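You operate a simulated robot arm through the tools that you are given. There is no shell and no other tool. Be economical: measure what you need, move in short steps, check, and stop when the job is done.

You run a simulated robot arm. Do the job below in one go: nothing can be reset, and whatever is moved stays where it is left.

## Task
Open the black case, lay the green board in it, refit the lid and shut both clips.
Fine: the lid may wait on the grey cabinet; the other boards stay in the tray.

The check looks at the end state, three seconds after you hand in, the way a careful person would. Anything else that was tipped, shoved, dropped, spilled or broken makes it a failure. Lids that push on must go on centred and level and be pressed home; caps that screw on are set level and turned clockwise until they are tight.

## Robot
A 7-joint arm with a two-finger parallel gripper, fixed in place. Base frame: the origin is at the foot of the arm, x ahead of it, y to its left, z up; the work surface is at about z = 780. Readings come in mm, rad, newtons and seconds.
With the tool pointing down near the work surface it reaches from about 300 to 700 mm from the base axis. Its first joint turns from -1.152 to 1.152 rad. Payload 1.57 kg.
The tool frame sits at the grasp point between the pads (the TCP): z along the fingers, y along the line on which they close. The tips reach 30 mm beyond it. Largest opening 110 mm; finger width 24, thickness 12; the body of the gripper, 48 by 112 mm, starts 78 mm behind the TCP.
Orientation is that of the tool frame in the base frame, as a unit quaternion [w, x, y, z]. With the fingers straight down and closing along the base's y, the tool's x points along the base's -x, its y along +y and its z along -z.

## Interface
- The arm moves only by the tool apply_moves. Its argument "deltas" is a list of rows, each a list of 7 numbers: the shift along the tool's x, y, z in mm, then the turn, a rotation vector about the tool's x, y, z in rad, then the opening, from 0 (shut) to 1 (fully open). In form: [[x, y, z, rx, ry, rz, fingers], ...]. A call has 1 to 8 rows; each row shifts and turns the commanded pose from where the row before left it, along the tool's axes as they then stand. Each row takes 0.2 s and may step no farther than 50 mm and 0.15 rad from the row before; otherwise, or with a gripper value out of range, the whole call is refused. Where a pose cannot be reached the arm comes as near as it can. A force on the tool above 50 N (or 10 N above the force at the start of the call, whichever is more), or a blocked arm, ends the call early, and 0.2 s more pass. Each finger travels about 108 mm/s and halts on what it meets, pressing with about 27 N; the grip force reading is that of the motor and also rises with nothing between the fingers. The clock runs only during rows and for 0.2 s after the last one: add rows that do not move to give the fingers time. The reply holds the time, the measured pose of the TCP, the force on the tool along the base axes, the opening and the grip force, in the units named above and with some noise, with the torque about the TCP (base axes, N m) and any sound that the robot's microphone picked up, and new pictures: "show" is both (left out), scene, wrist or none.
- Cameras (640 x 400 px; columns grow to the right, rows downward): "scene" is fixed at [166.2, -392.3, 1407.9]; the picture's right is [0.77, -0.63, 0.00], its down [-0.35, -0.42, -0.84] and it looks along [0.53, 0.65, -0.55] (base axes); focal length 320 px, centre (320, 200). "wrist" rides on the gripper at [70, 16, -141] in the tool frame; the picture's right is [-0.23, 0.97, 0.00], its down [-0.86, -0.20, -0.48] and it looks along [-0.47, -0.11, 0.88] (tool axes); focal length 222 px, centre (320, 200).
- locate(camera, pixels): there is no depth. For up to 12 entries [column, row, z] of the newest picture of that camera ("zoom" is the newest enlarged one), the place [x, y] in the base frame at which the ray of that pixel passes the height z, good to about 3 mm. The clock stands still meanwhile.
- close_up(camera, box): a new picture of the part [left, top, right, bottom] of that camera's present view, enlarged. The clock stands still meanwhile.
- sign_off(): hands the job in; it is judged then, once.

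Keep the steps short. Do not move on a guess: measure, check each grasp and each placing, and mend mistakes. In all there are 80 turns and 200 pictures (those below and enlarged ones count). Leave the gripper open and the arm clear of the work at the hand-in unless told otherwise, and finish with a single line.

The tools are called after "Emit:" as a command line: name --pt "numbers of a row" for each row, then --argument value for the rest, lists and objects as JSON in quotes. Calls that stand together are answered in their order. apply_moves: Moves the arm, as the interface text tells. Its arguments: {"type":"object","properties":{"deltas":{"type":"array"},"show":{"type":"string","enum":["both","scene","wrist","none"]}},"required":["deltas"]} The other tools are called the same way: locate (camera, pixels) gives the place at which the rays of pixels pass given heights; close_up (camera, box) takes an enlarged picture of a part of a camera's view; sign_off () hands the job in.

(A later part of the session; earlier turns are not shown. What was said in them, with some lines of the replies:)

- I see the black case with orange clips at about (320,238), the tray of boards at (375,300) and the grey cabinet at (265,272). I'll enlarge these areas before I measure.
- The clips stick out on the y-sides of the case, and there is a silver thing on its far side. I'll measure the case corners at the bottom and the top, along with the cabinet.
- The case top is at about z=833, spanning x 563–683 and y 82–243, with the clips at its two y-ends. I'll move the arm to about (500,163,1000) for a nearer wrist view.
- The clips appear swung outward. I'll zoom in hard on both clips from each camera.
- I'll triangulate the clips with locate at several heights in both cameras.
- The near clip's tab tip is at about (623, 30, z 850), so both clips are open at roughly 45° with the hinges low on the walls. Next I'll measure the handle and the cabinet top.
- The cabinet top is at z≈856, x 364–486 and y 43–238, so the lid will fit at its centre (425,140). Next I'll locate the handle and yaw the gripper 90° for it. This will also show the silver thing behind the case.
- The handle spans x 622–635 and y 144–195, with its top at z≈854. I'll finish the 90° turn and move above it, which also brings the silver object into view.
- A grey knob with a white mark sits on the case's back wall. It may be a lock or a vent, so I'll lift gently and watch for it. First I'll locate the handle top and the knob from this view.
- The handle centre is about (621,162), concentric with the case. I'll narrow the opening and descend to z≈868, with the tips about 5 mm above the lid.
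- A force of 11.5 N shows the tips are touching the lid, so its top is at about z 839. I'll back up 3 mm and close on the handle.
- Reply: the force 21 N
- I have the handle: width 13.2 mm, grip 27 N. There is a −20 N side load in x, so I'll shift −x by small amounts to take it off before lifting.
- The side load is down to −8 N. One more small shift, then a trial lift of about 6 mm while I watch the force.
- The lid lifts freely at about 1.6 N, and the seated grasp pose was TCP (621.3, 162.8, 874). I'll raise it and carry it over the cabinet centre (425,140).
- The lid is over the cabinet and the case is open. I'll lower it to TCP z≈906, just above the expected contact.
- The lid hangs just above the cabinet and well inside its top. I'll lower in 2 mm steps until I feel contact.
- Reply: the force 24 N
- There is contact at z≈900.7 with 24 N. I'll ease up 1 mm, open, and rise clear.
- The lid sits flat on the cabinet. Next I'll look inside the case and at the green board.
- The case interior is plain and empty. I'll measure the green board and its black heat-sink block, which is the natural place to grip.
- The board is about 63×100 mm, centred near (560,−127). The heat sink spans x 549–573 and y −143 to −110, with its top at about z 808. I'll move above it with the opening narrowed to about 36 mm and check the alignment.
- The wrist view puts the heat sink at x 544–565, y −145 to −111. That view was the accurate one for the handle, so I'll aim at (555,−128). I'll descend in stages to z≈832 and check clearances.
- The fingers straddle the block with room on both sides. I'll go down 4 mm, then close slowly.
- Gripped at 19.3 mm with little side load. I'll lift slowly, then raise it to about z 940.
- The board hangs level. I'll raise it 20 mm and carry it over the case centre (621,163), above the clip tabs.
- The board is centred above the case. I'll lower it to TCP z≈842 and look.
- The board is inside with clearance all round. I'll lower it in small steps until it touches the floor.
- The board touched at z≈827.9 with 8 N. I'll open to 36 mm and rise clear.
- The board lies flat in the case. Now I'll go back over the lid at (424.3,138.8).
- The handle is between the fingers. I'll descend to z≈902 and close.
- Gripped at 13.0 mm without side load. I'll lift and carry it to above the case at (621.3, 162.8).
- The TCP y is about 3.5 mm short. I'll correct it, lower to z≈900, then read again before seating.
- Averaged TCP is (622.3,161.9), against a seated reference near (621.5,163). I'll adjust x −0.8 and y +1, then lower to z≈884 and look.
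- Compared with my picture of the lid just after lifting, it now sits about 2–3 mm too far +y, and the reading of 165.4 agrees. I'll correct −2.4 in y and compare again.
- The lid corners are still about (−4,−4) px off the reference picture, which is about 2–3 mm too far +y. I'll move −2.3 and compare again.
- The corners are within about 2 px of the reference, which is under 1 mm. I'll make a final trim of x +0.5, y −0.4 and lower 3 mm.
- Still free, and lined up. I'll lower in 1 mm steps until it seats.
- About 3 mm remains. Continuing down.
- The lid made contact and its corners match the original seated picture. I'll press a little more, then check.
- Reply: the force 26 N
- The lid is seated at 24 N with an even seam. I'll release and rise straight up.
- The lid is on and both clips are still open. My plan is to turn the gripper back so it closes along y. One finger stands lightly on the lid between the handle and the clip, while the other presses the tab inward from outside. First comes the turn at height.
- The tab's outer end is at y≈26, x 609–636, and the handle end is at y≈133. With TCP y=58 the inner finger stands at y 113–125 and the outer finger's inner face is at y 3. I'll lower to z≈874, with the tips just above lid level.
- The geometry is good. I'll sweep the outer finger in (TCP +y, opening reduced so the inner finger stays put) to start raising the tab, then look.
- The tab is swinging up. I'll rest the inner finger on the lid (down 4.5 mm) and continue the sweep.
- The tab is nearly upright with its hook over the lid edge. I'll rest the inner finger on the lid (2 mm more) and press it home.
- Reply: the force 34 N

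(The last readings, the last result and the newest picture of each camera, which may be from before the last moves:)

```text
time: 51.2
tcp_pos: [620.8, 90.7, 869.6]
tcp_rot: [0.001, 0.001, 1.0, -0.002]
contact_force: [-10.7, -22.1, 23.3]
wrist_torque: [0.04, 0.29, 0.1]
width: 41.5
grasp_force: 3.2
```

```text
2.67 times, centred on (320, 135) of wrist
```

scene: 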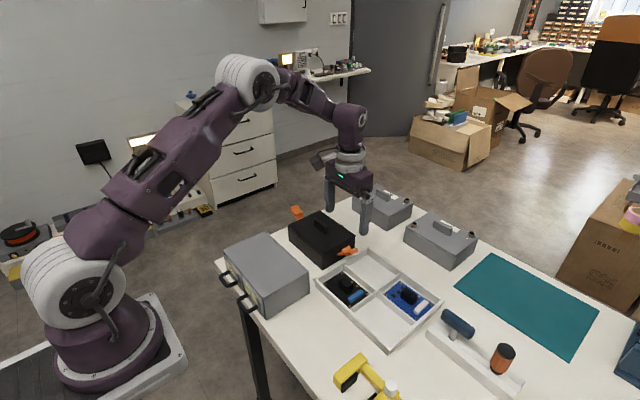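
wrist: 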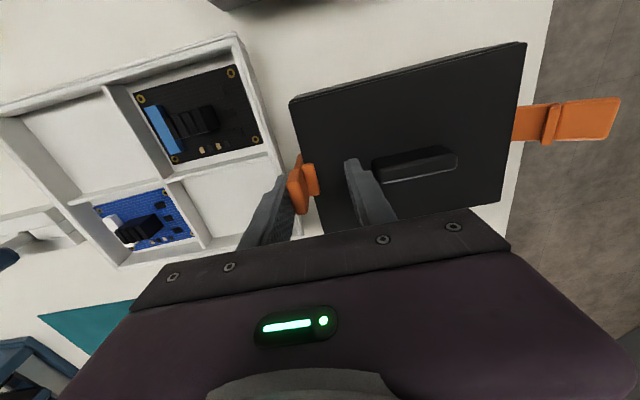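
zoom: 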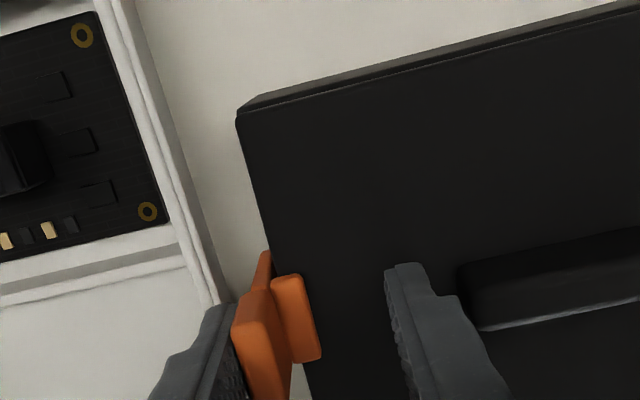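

The tab is upright with 22 N on it. I'll press a little more and check the movement and sound.

Emit:
apply_moves --pt "0 1.5 0 0 0 0 0.3" --pt "0 1.5 0 0 0 0 0.25" --pt "0 0 0 0 0 0 0.25" --pt "0 0 0 0 0 0 0.25" --show "wrist"

Emit:
close_up --camera "scene" --box '[290, 190, 390, 270]'

Emit:
close_up --camera "wrist" --box '[200, 60, 440, 210]'

```text
time: 51.7
tcp_pos: [622.4, 90.3, 870.2]
tcp_rot: [-0.001, 0.0, 1.0, -0.005]
contact_force: [-7.7, -6.1, 11.4]
wrist_torque: [0.46, 0.16, 0.13]
width: 41.9
grasp_force: 8.2
stopped in row 2: the force on the tool passed its limit at 51 N (the readings are from after the stop); the commanded pose is now the measured one
```

wrist: 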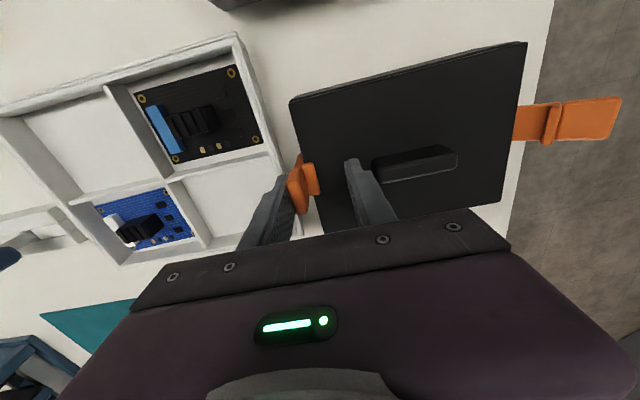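

```text
5.00 times, centred on (340, 230) of scene
```

zoom: 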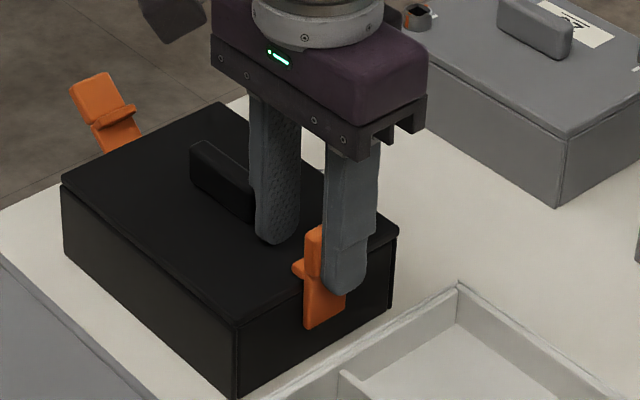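

```text
2.67 times, centred on (320, 135) of wrist
```

zoom: 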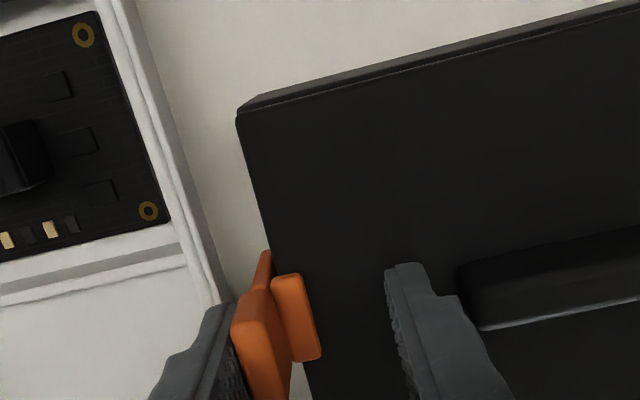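

The clip did not move further at 51 N and the case has not shifted, so it is at its end stop. I'll back the fingers off, rise, and check that it stays.

Emit:
apply_moves --pt "0 -3 -3 0 0 0 0.5" --pt "0 -4 -10 0 0 0 0.65" --pt "0 -4 -25 0 0 0 0.65" --pt "0 0 -30 0 0 0 0.65" --pt "0 0 -40 0 0 0 0.65" --pt "0 0 0 0 0 0 0.65" --show "wrist"

Emit:
close_up --camera "scene" --box '[325, 215, 375, 265]'

Emit:
close_up --camera "wrist" --box '[240, 100, 400, 200]'

```text
time: 53.1
tcp_pos: [621.8, 83.5, 977.7]
tcp_rot: [0.0, 0.0, 1.0, -0.003]
contact_force: [0.0, 0.5, -0.1]
wrist_torque: [-0.03, 0.02, -0.06]
width: 71.3
grasp_force: 0.1
```

wrist: 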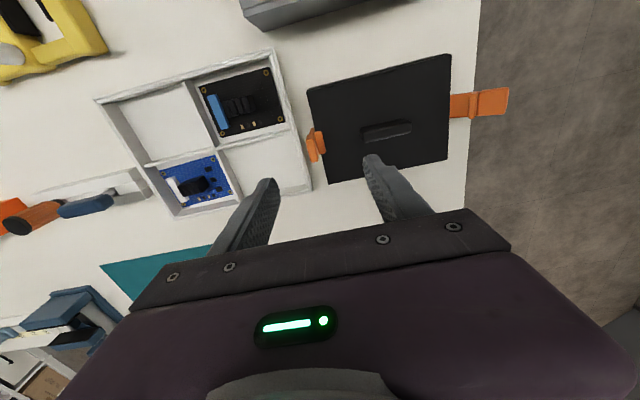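

```text
8.00 times, centred on (350, 240) of scene
```

zoom: 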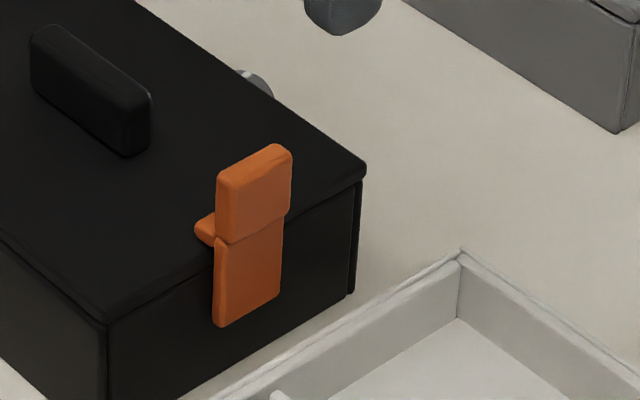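

```text
4.00 times, centred on (320, 150) of wrist
```

zoom: 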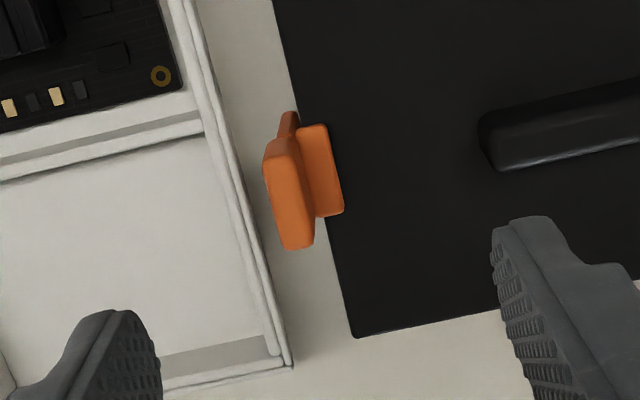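

The near clip is upright with its hook over the lid. Next I'll mirror this at the far clip with TCP y≈269, moving over at height first.

Emit:
apply_moves --pt "0 37 0 0 0 0 0.8" --pt "0 37 0 0 0 0 1" --pt "0 37 0 0 0 0 1" --pt "0 37 0 0 0 0 1" --pt "0 37 0 0 0 0 1" --pt "0 0 25 0 0 0 1" --pt "0 0 0 0 0 0 1" --show "both"

Emit:
close_up --camera "wrist" --box '[200, 60, 440, 210]'

```text
time: 54.7
tcp_pos: [624.5, 265.9, 951.7]
tcp_rot: [-0.001, 0.001, 1.0, -0.004]
contact_force: [0.3, -0.3, 0.4]
wrist_torque: [-0.01, 0.0, -0.02]
width: 110.0
grasp_force: 0.0
```

scene: 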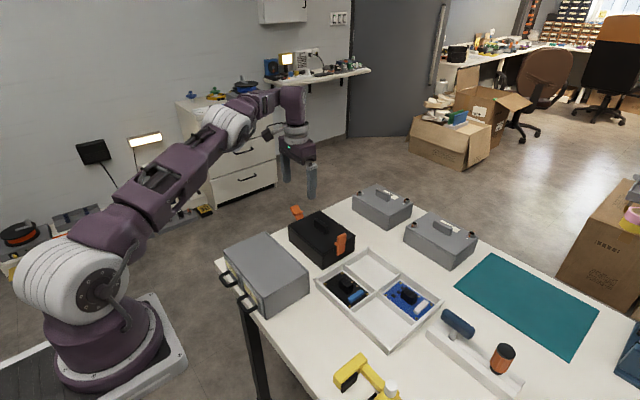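
wrist: 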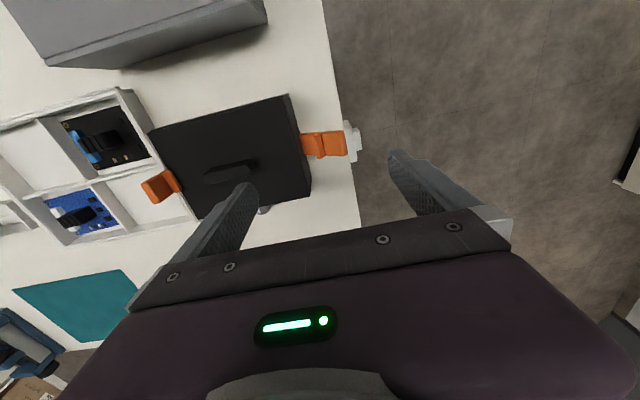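

```text
2.67 times, centred on (320, 135) of wrist
```

zoom: 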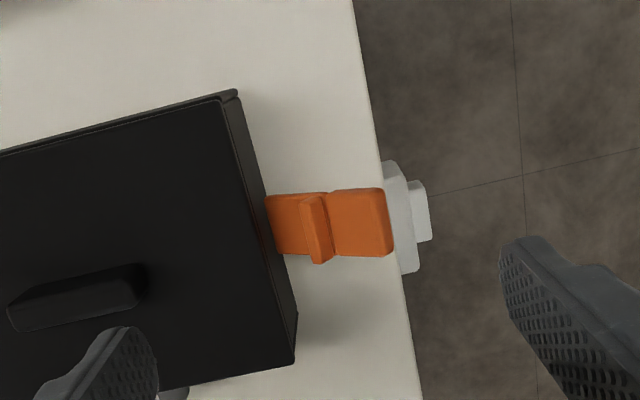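

Emit:
locate --camera "wrist" --pixels '[[343.6, 155.6, 850], [347.4, 178.8, 850], [254.5, 190, 858], [361, 155, 780], [350, 185, 780]]'

```text
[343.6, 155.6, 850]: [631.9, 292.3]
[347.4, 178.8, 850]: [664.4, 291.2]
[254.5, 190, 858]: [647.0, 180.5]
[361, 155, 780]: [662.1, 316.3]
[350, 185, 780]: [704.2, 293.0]
```

I miscomputed those rows, since the zoom centre is row 200. Locating again with corrected pixels.

Emit:
locate --camera "wrist" --pixels '[[343.6, 131.3, 850], [347.4, 154.5, 850], [254.5, 168.7, 858], [360, 135, 770]]'

```text
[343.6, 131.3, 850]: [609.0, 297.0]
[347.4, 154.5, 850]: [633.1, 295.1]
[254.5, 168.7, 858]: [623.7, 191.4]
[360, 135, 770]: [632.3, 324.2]
```

The tab end is at y≈296, x 609–633, and the handle end is at y≈190. I'll trim to x 621.5, y 269 and lower to z≈875.

Emit:
apply_moves --pt "2.5 3 30 0 0 0 1" --pt "0 0 30 0 0 0 1" --pt "0 0 16 0 0 0 1" --pt "0 0 0 0 0 0 1" --show "wrist"

Emit:
close_up --camera "scene" --box '[270, 170, 370, 250]'

```text
time: 55.7
tcp_pos: [619.9, 268.3, 873.7]
tcp_rot: [0.001, 0.001, 1.0, -0.004]
contact_force: [0.0, -0.2, -1.0]
wrist_torque: [-0.01, 0.0, -0.02]
width: 110.1
grasp_force: 0.2
```

wrist: 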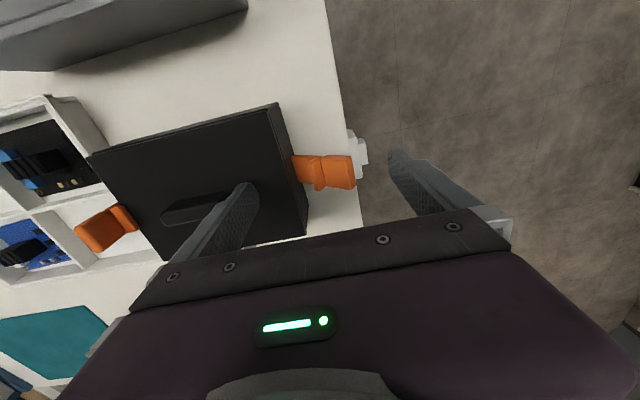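

```text
5.00 times, centred on (320, 210) of scene
```

zoom: 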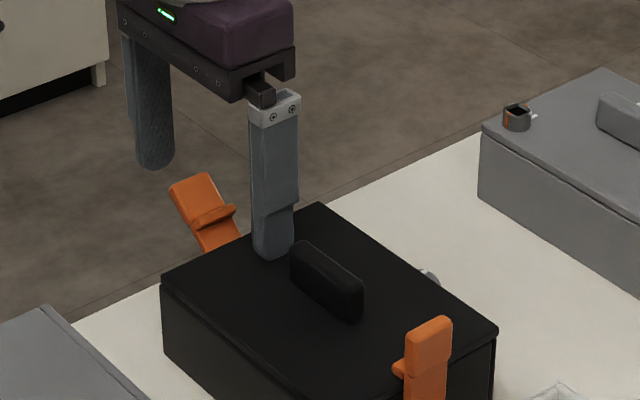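

The fingers stand on either side of the far clip. I'll sweep inward with TCP −y and the opening reduced.

Emit:
apply_moves --pt "-1 -7 0 0 0 0 0.873" --pt "0 -7 0 0 0 0 0.745" --pt "0 -6 0 0 0 0 0.636" --pt "0 0 2.5 0 0 0 0.636" --pt "0 -4 0 0 0 0 0.564" --pt "0 -4 0 0 0 0 0.491" --pt "0 0 0 0 0 0 0.491" --show "wrist"

Emit:
close_up --camera "scene" --box '[270, 170, 370, 250]'

Emit:
close_up --camera "wrist" --box '[200, 60, 440, 210]'

```text
time: 57.3
tcp_pos: [620.4, 240.0, 874.7]
tcp_rot: [0.001, 0.001, 1.0, -0.005]
contact_force: [0.3, 0.2, 0.2]
wrist_torque: [-0.03, 0.02, 0.0]
width: 53.8
grasp_force: 0.0
```

wrist: 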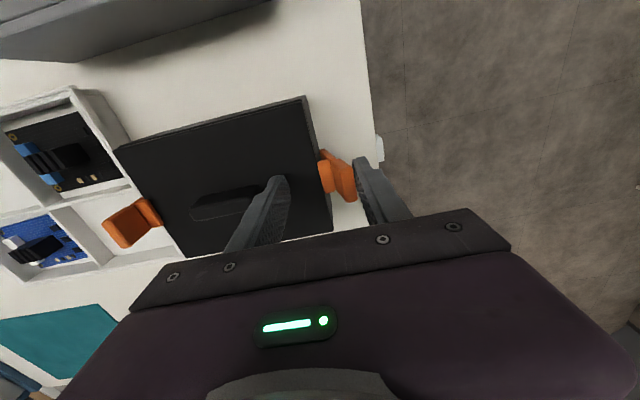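

```text
5.00 times, centred on (320, 210) of scene
```

zoom: 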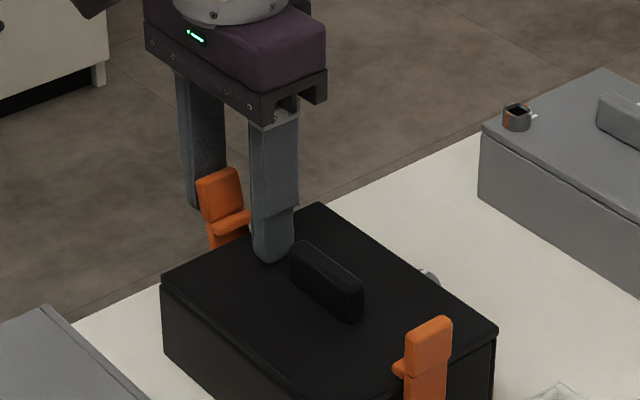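

```text
2.67 times, centred on (320, 135) of wrist
```

zoom: 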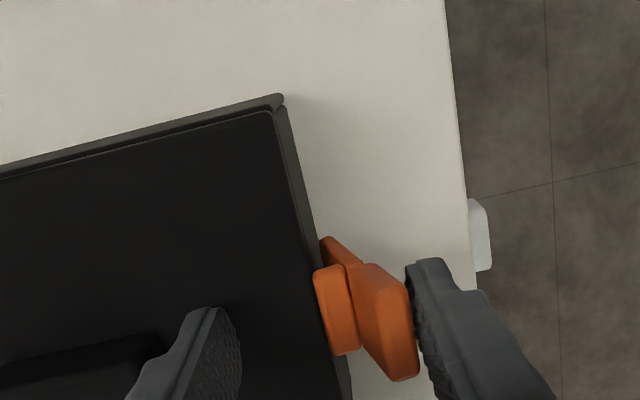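

The far tab is swinging up. I'll rest the inner finger on the lid (down 4.5 mm) and press on to the upright.

Emit:
apply_moves --pt "0 0 3 0 0 0 0.491" --pt "0 0 1.5 0 0 0 0.491" --pt "0 -3 0 0 0 0 0.436" --pt "0 -3 0 0 0 0 0.382" --pt "0 -2.5 0 0 0 0 0.336" --pt "0 0 0 0 0 0 0.336" --show "wrist"

Emit:
close_up --camera "scene" --box '[270, 170, 370, 250]'

Emit:
close_up --camera "wrist" --box '[200, 60, 440, 210]'

```text
time: 58.7
tcp_pos: [621.2, 232.5, 868.3]
tcp_rot: [0.0, 0.0, 1.0, -0.004]
contact_force: [-10.9, -1.5, 25.4]
wrist_torque: [-0.67, 0.35, -0.24]
width: 38.3
grasp_force: 0.8
```

wrist: 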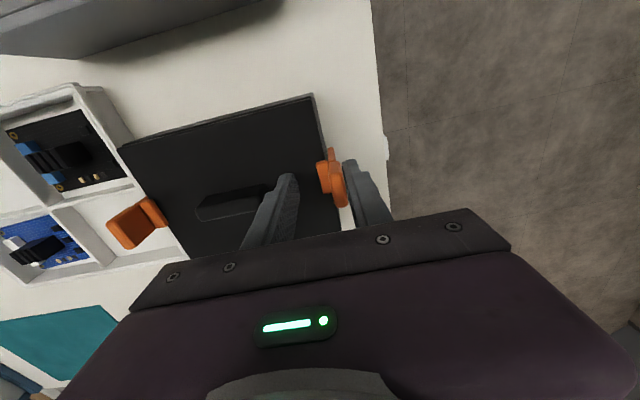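

```text
5.00 times, centred on (320, 210) of scene
```

zoom: 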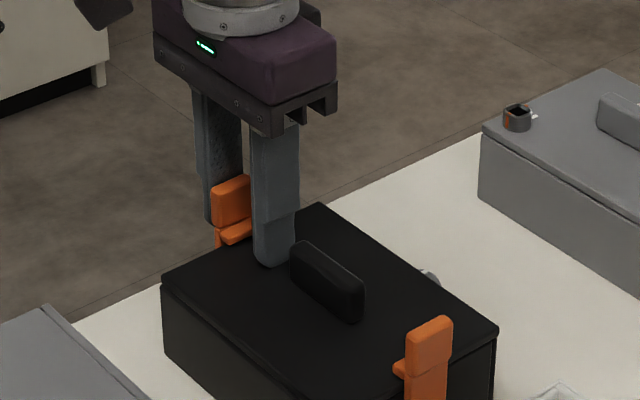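

```text
2.67 times, centred on (320, 135) of wrist
```

zoom: 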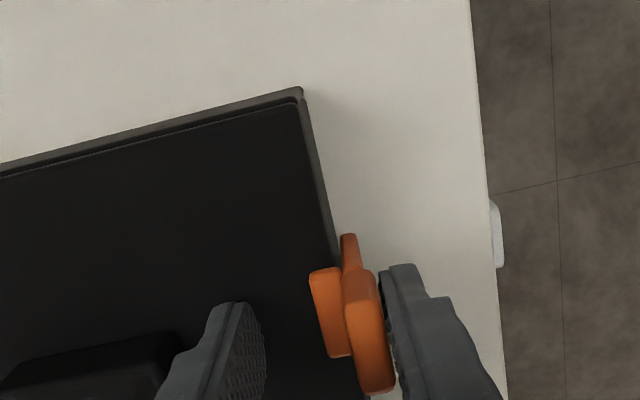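

The tab is upright now but there is little y-force. I'll press a bit more until I feel the stop.

Emit:
apply_moves --pt "0 -1.5 -0.5 0 0 0 0.31" --pt "0 -1.5 0 0 0 0 0.29" --pt "0 0 0 0 0 0 0.29" --show "wrist"

Emit:
close_up --camera "wrist" --box '[200, 60, 440, 210]'

Emit:
close_up --camera "scene" --box '[270, 170, 370, 250]'

```text
time: 59.5
tcp_pos: [621.5, 232.1, 868.7]
tcp_rot: [0.001, 0.0, 1.0, -0.002]
contact_force: [1.3, 22.5, 17.6]
wrist_torque: [0.05, -0.18, -0.01]
width: 37.6
grasp_force: 3.0
```

wrist: 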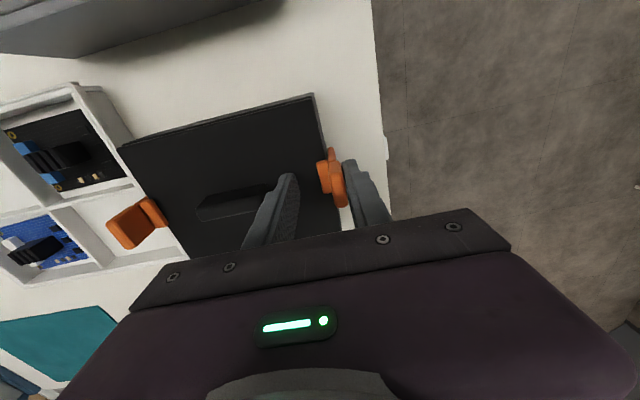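

```text
2.67 times, centred on (320, 135) of wrist
```

zoom: 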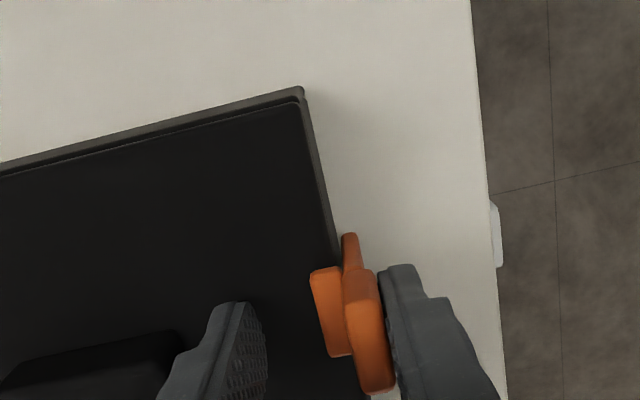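

```text
5.00 times, centred on (320, 210) of scene
```

zoom: 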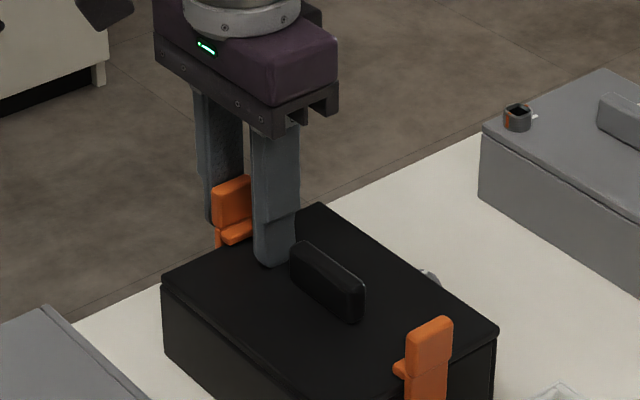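

It is at 22 N with no more travel, matching the near clip. One more short firm press, then I'll back off.

Emit:
apply_moves --pt "0 -1.2 0 0 0 0 0.27" --pt "0 -1 0 0 0 0 0.25" --pt "0 0 0 0 0 0 0.25" --show "none"

Emit:
apply_moves --pt "0 3 -3 0 0 0 0.48" --pt "0 4 -10 0 0 0 0.62" --pt "0 4 -25 0 0 0 0.62" --pt "0 0 -35 0 0 0 0.62" --pt "0 0 -40 0 0 0 0.62" --pt "0 -10 -20 0 0 0 0.62" --pt "0 0 0 0 0 0 0.62" --show "both"

Emit:
close_up --camera "wrist" --box '[200, 80, 440, 230]'

Emit:
close_up --camera "scene" --box '[280, 190, 370, 275]'

```text
time: 60.3
tcp_pos: [620.9, 231.4, 870.4]
tcp_rot: [0.001, 0.0, 1.0, -0.001]
contact_force: [3.4, 41.4, 23.0]
wrist_torque: [0.36, 0.0, -0.07]
width: 38.0
grasp_force: 5.9
```

```text
time: 61.9
tcp_pos: [622.0, 228.7, 1001.7]
tcp_rot: [0.0, 0.001, 1.0, -0.004]
contact_force: [0.1, -0.4, -0.2]
wrist_torque: [0.01, 0.03, 0.0]
width: 67.8
grasp_force: 0.0
```

scene: 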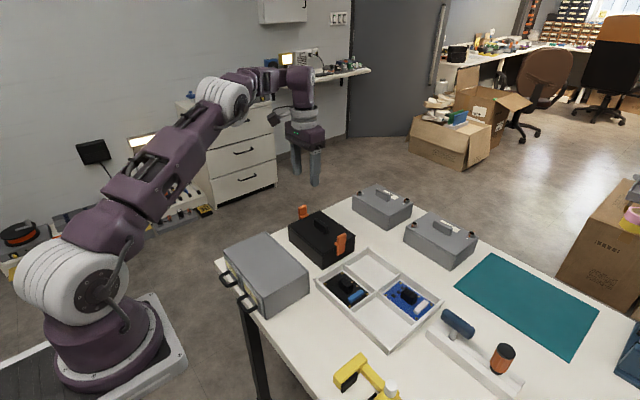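
wrist: 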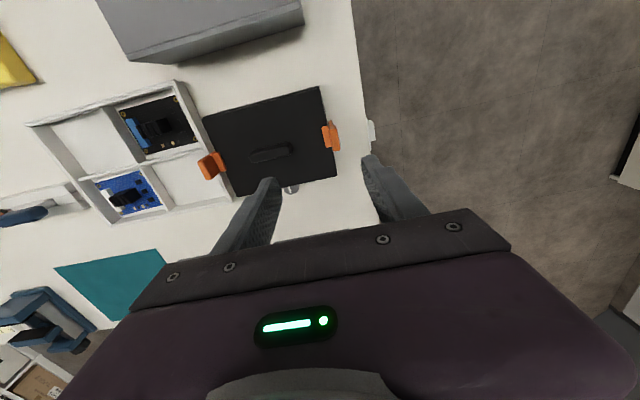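

```text
2.67 times, centred on (320, 155) of wrist
```

zoom: 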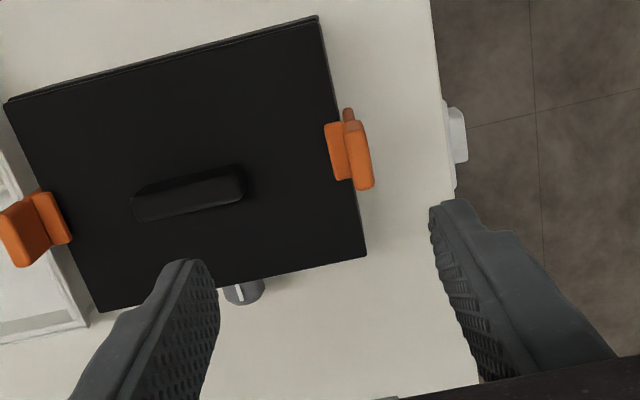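

```text
4.71 times, centred on (325, 232) of scene
```

zoom: 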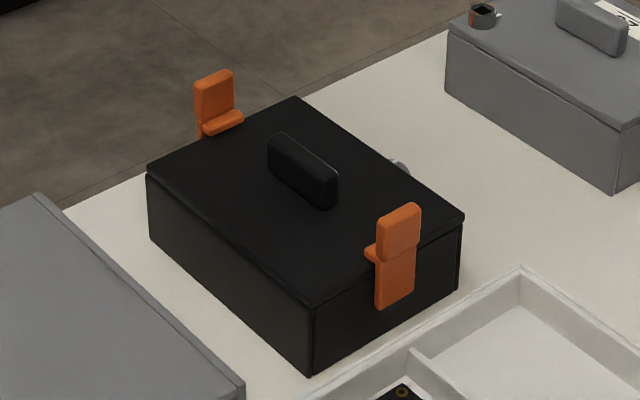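

Both clips look upright with their hooks over the lid. I'll do a last close inspection of both and of the seam.

Emit:
close_up --camera "scene" --box '[294, 200, 334, 225]'

Emit:
close_up --camera "scene" --box '[320, 228, 360, 262]'

Emit:
close_up --camera "wrist" --box '[300, 110, 364, 150]'

```text
16.00 times, centred on (314, 212) of scene
```

zoom: 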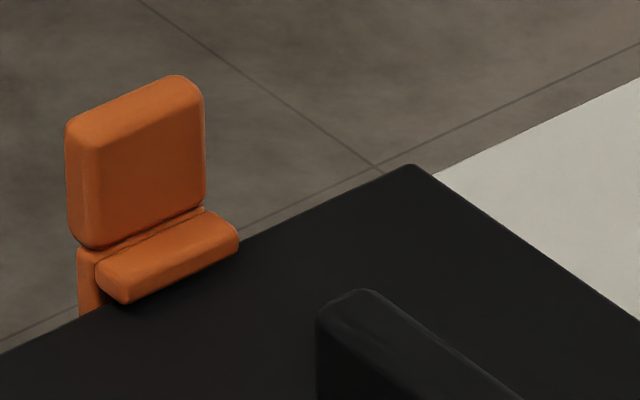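

```text
11.76 times, centred on (340, 245) of scene
```

zoom: 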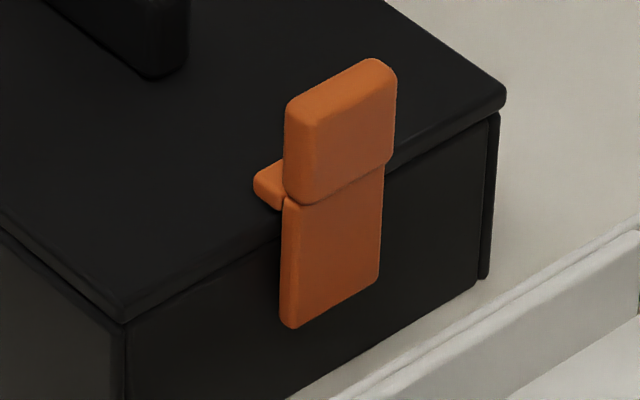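

```text
10.00 times, centred on (332, 130) of wrist
```

zoom: 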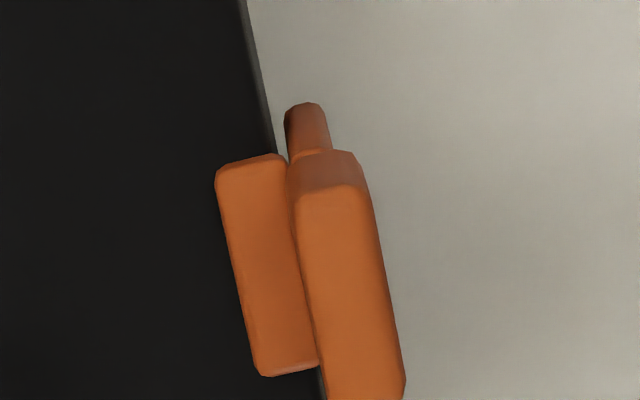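

Both hooks bear on the lid, and the inner finger touched at z≈869–870 on both sides, the same as originally, so the lid is level and home. I'll retract clear with the gripper open and take a final look.

Emit:
apply_moves --pt "0 0 -40 0 0 0 1" --pt "20 -20 -35 0 0 0 1" --pt "30 -30 -20 0 0 0 1" --pt "30 -30 -10 0 0 0 1" --pt "30 -30 0 0 0 0 1" --pt "0 0 0 0 0 0 1" --show "both"

Emit:
close_up --camera "scene" --box '[270, 190, 370, 280]'

```text
time: 63.3
tcp_pos: [510.6, 121.3, 1111.4]
tcp_rot: [0.0, 0.001, 1.0, -0.003]
contact_force: [0.9, 0.5, 0.1]
wrist_torque: [0.0, -0.02, -0.01]
width: 109.8
grasp_force: 0.1
```

scene: 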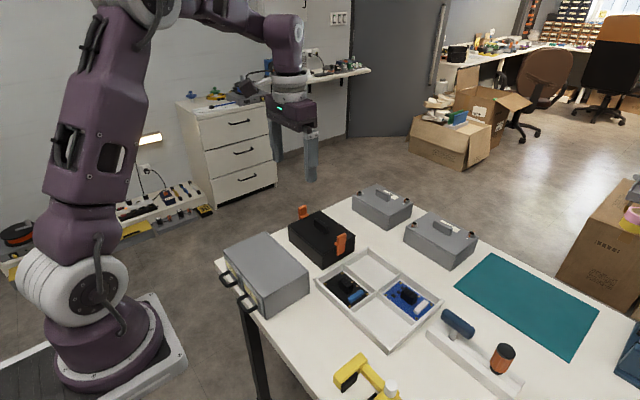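
wrist: 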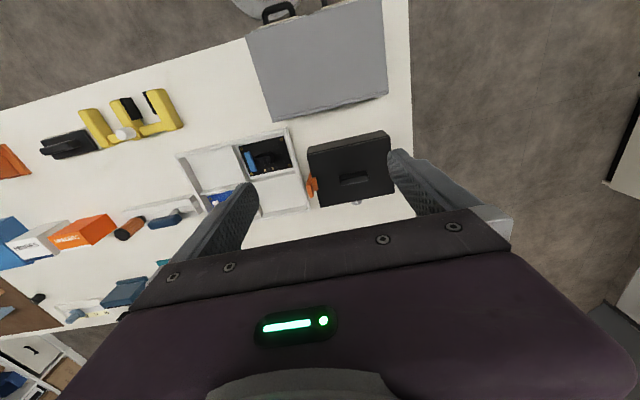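

```text
4.44 times, centred on (320, 235) of scene
```

zoom: 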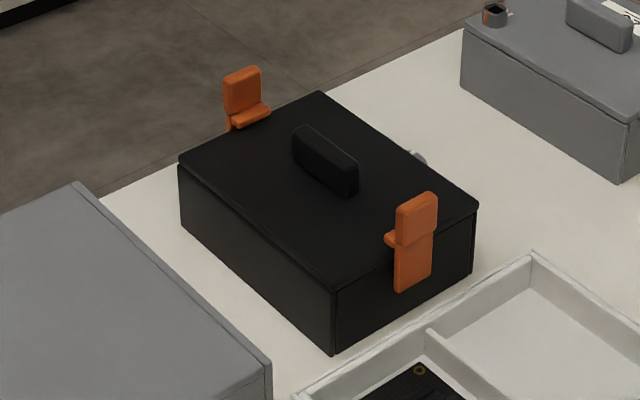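

The clips stay shut. I'll compare the near-side seam with the very first picture, using the same crop.

Emit:
close_up --camera "scene" --box '[330, 235, 362, 265]'

Emit:
close_up --camera "scene" --box '[300, 205, 348, 235]'

Emit:
close_up --camera "scene" --box '[280, 225, 340, 270]'

```text
13.33 times, centred on (346, 250) of scene
```

zoom: 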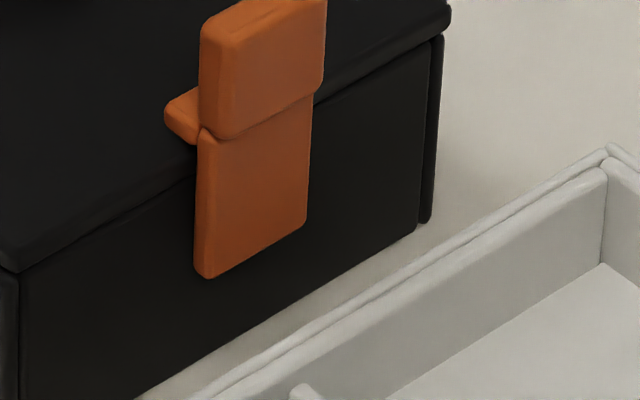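

```text
13.33 times, centred on (324, 220) of scene
```

zoom: 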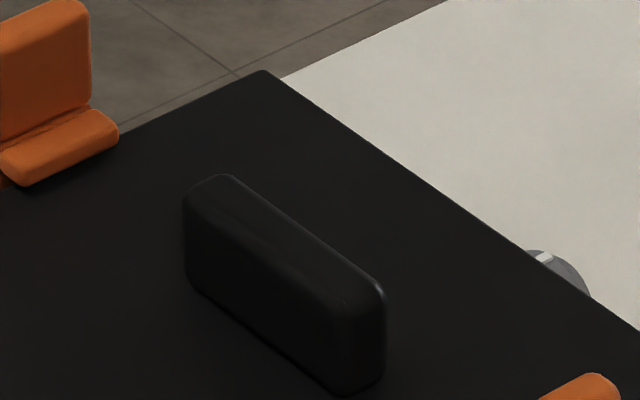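

```text
8.89 times, centred on (310, 248) of scene
```

zoom: 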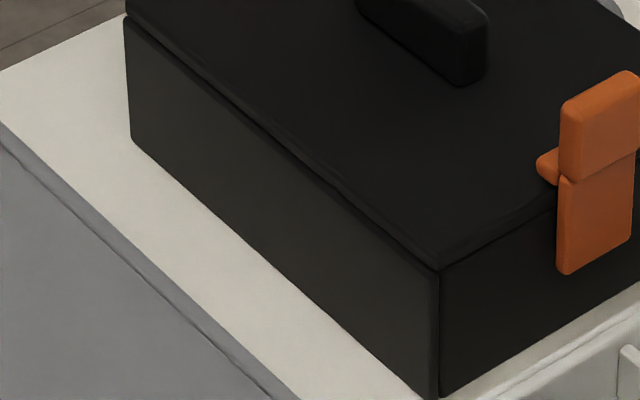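

The seam and handle match the first picture to within about 1 mm, so the lid is level and centred. The arm is clear with the gripper open, so I'm handing in.

Emit:
sign_off

```text
The job is handed in.
```

The green board is in the black case, the lid is back on level, both clips are shut, and the job is handed in.
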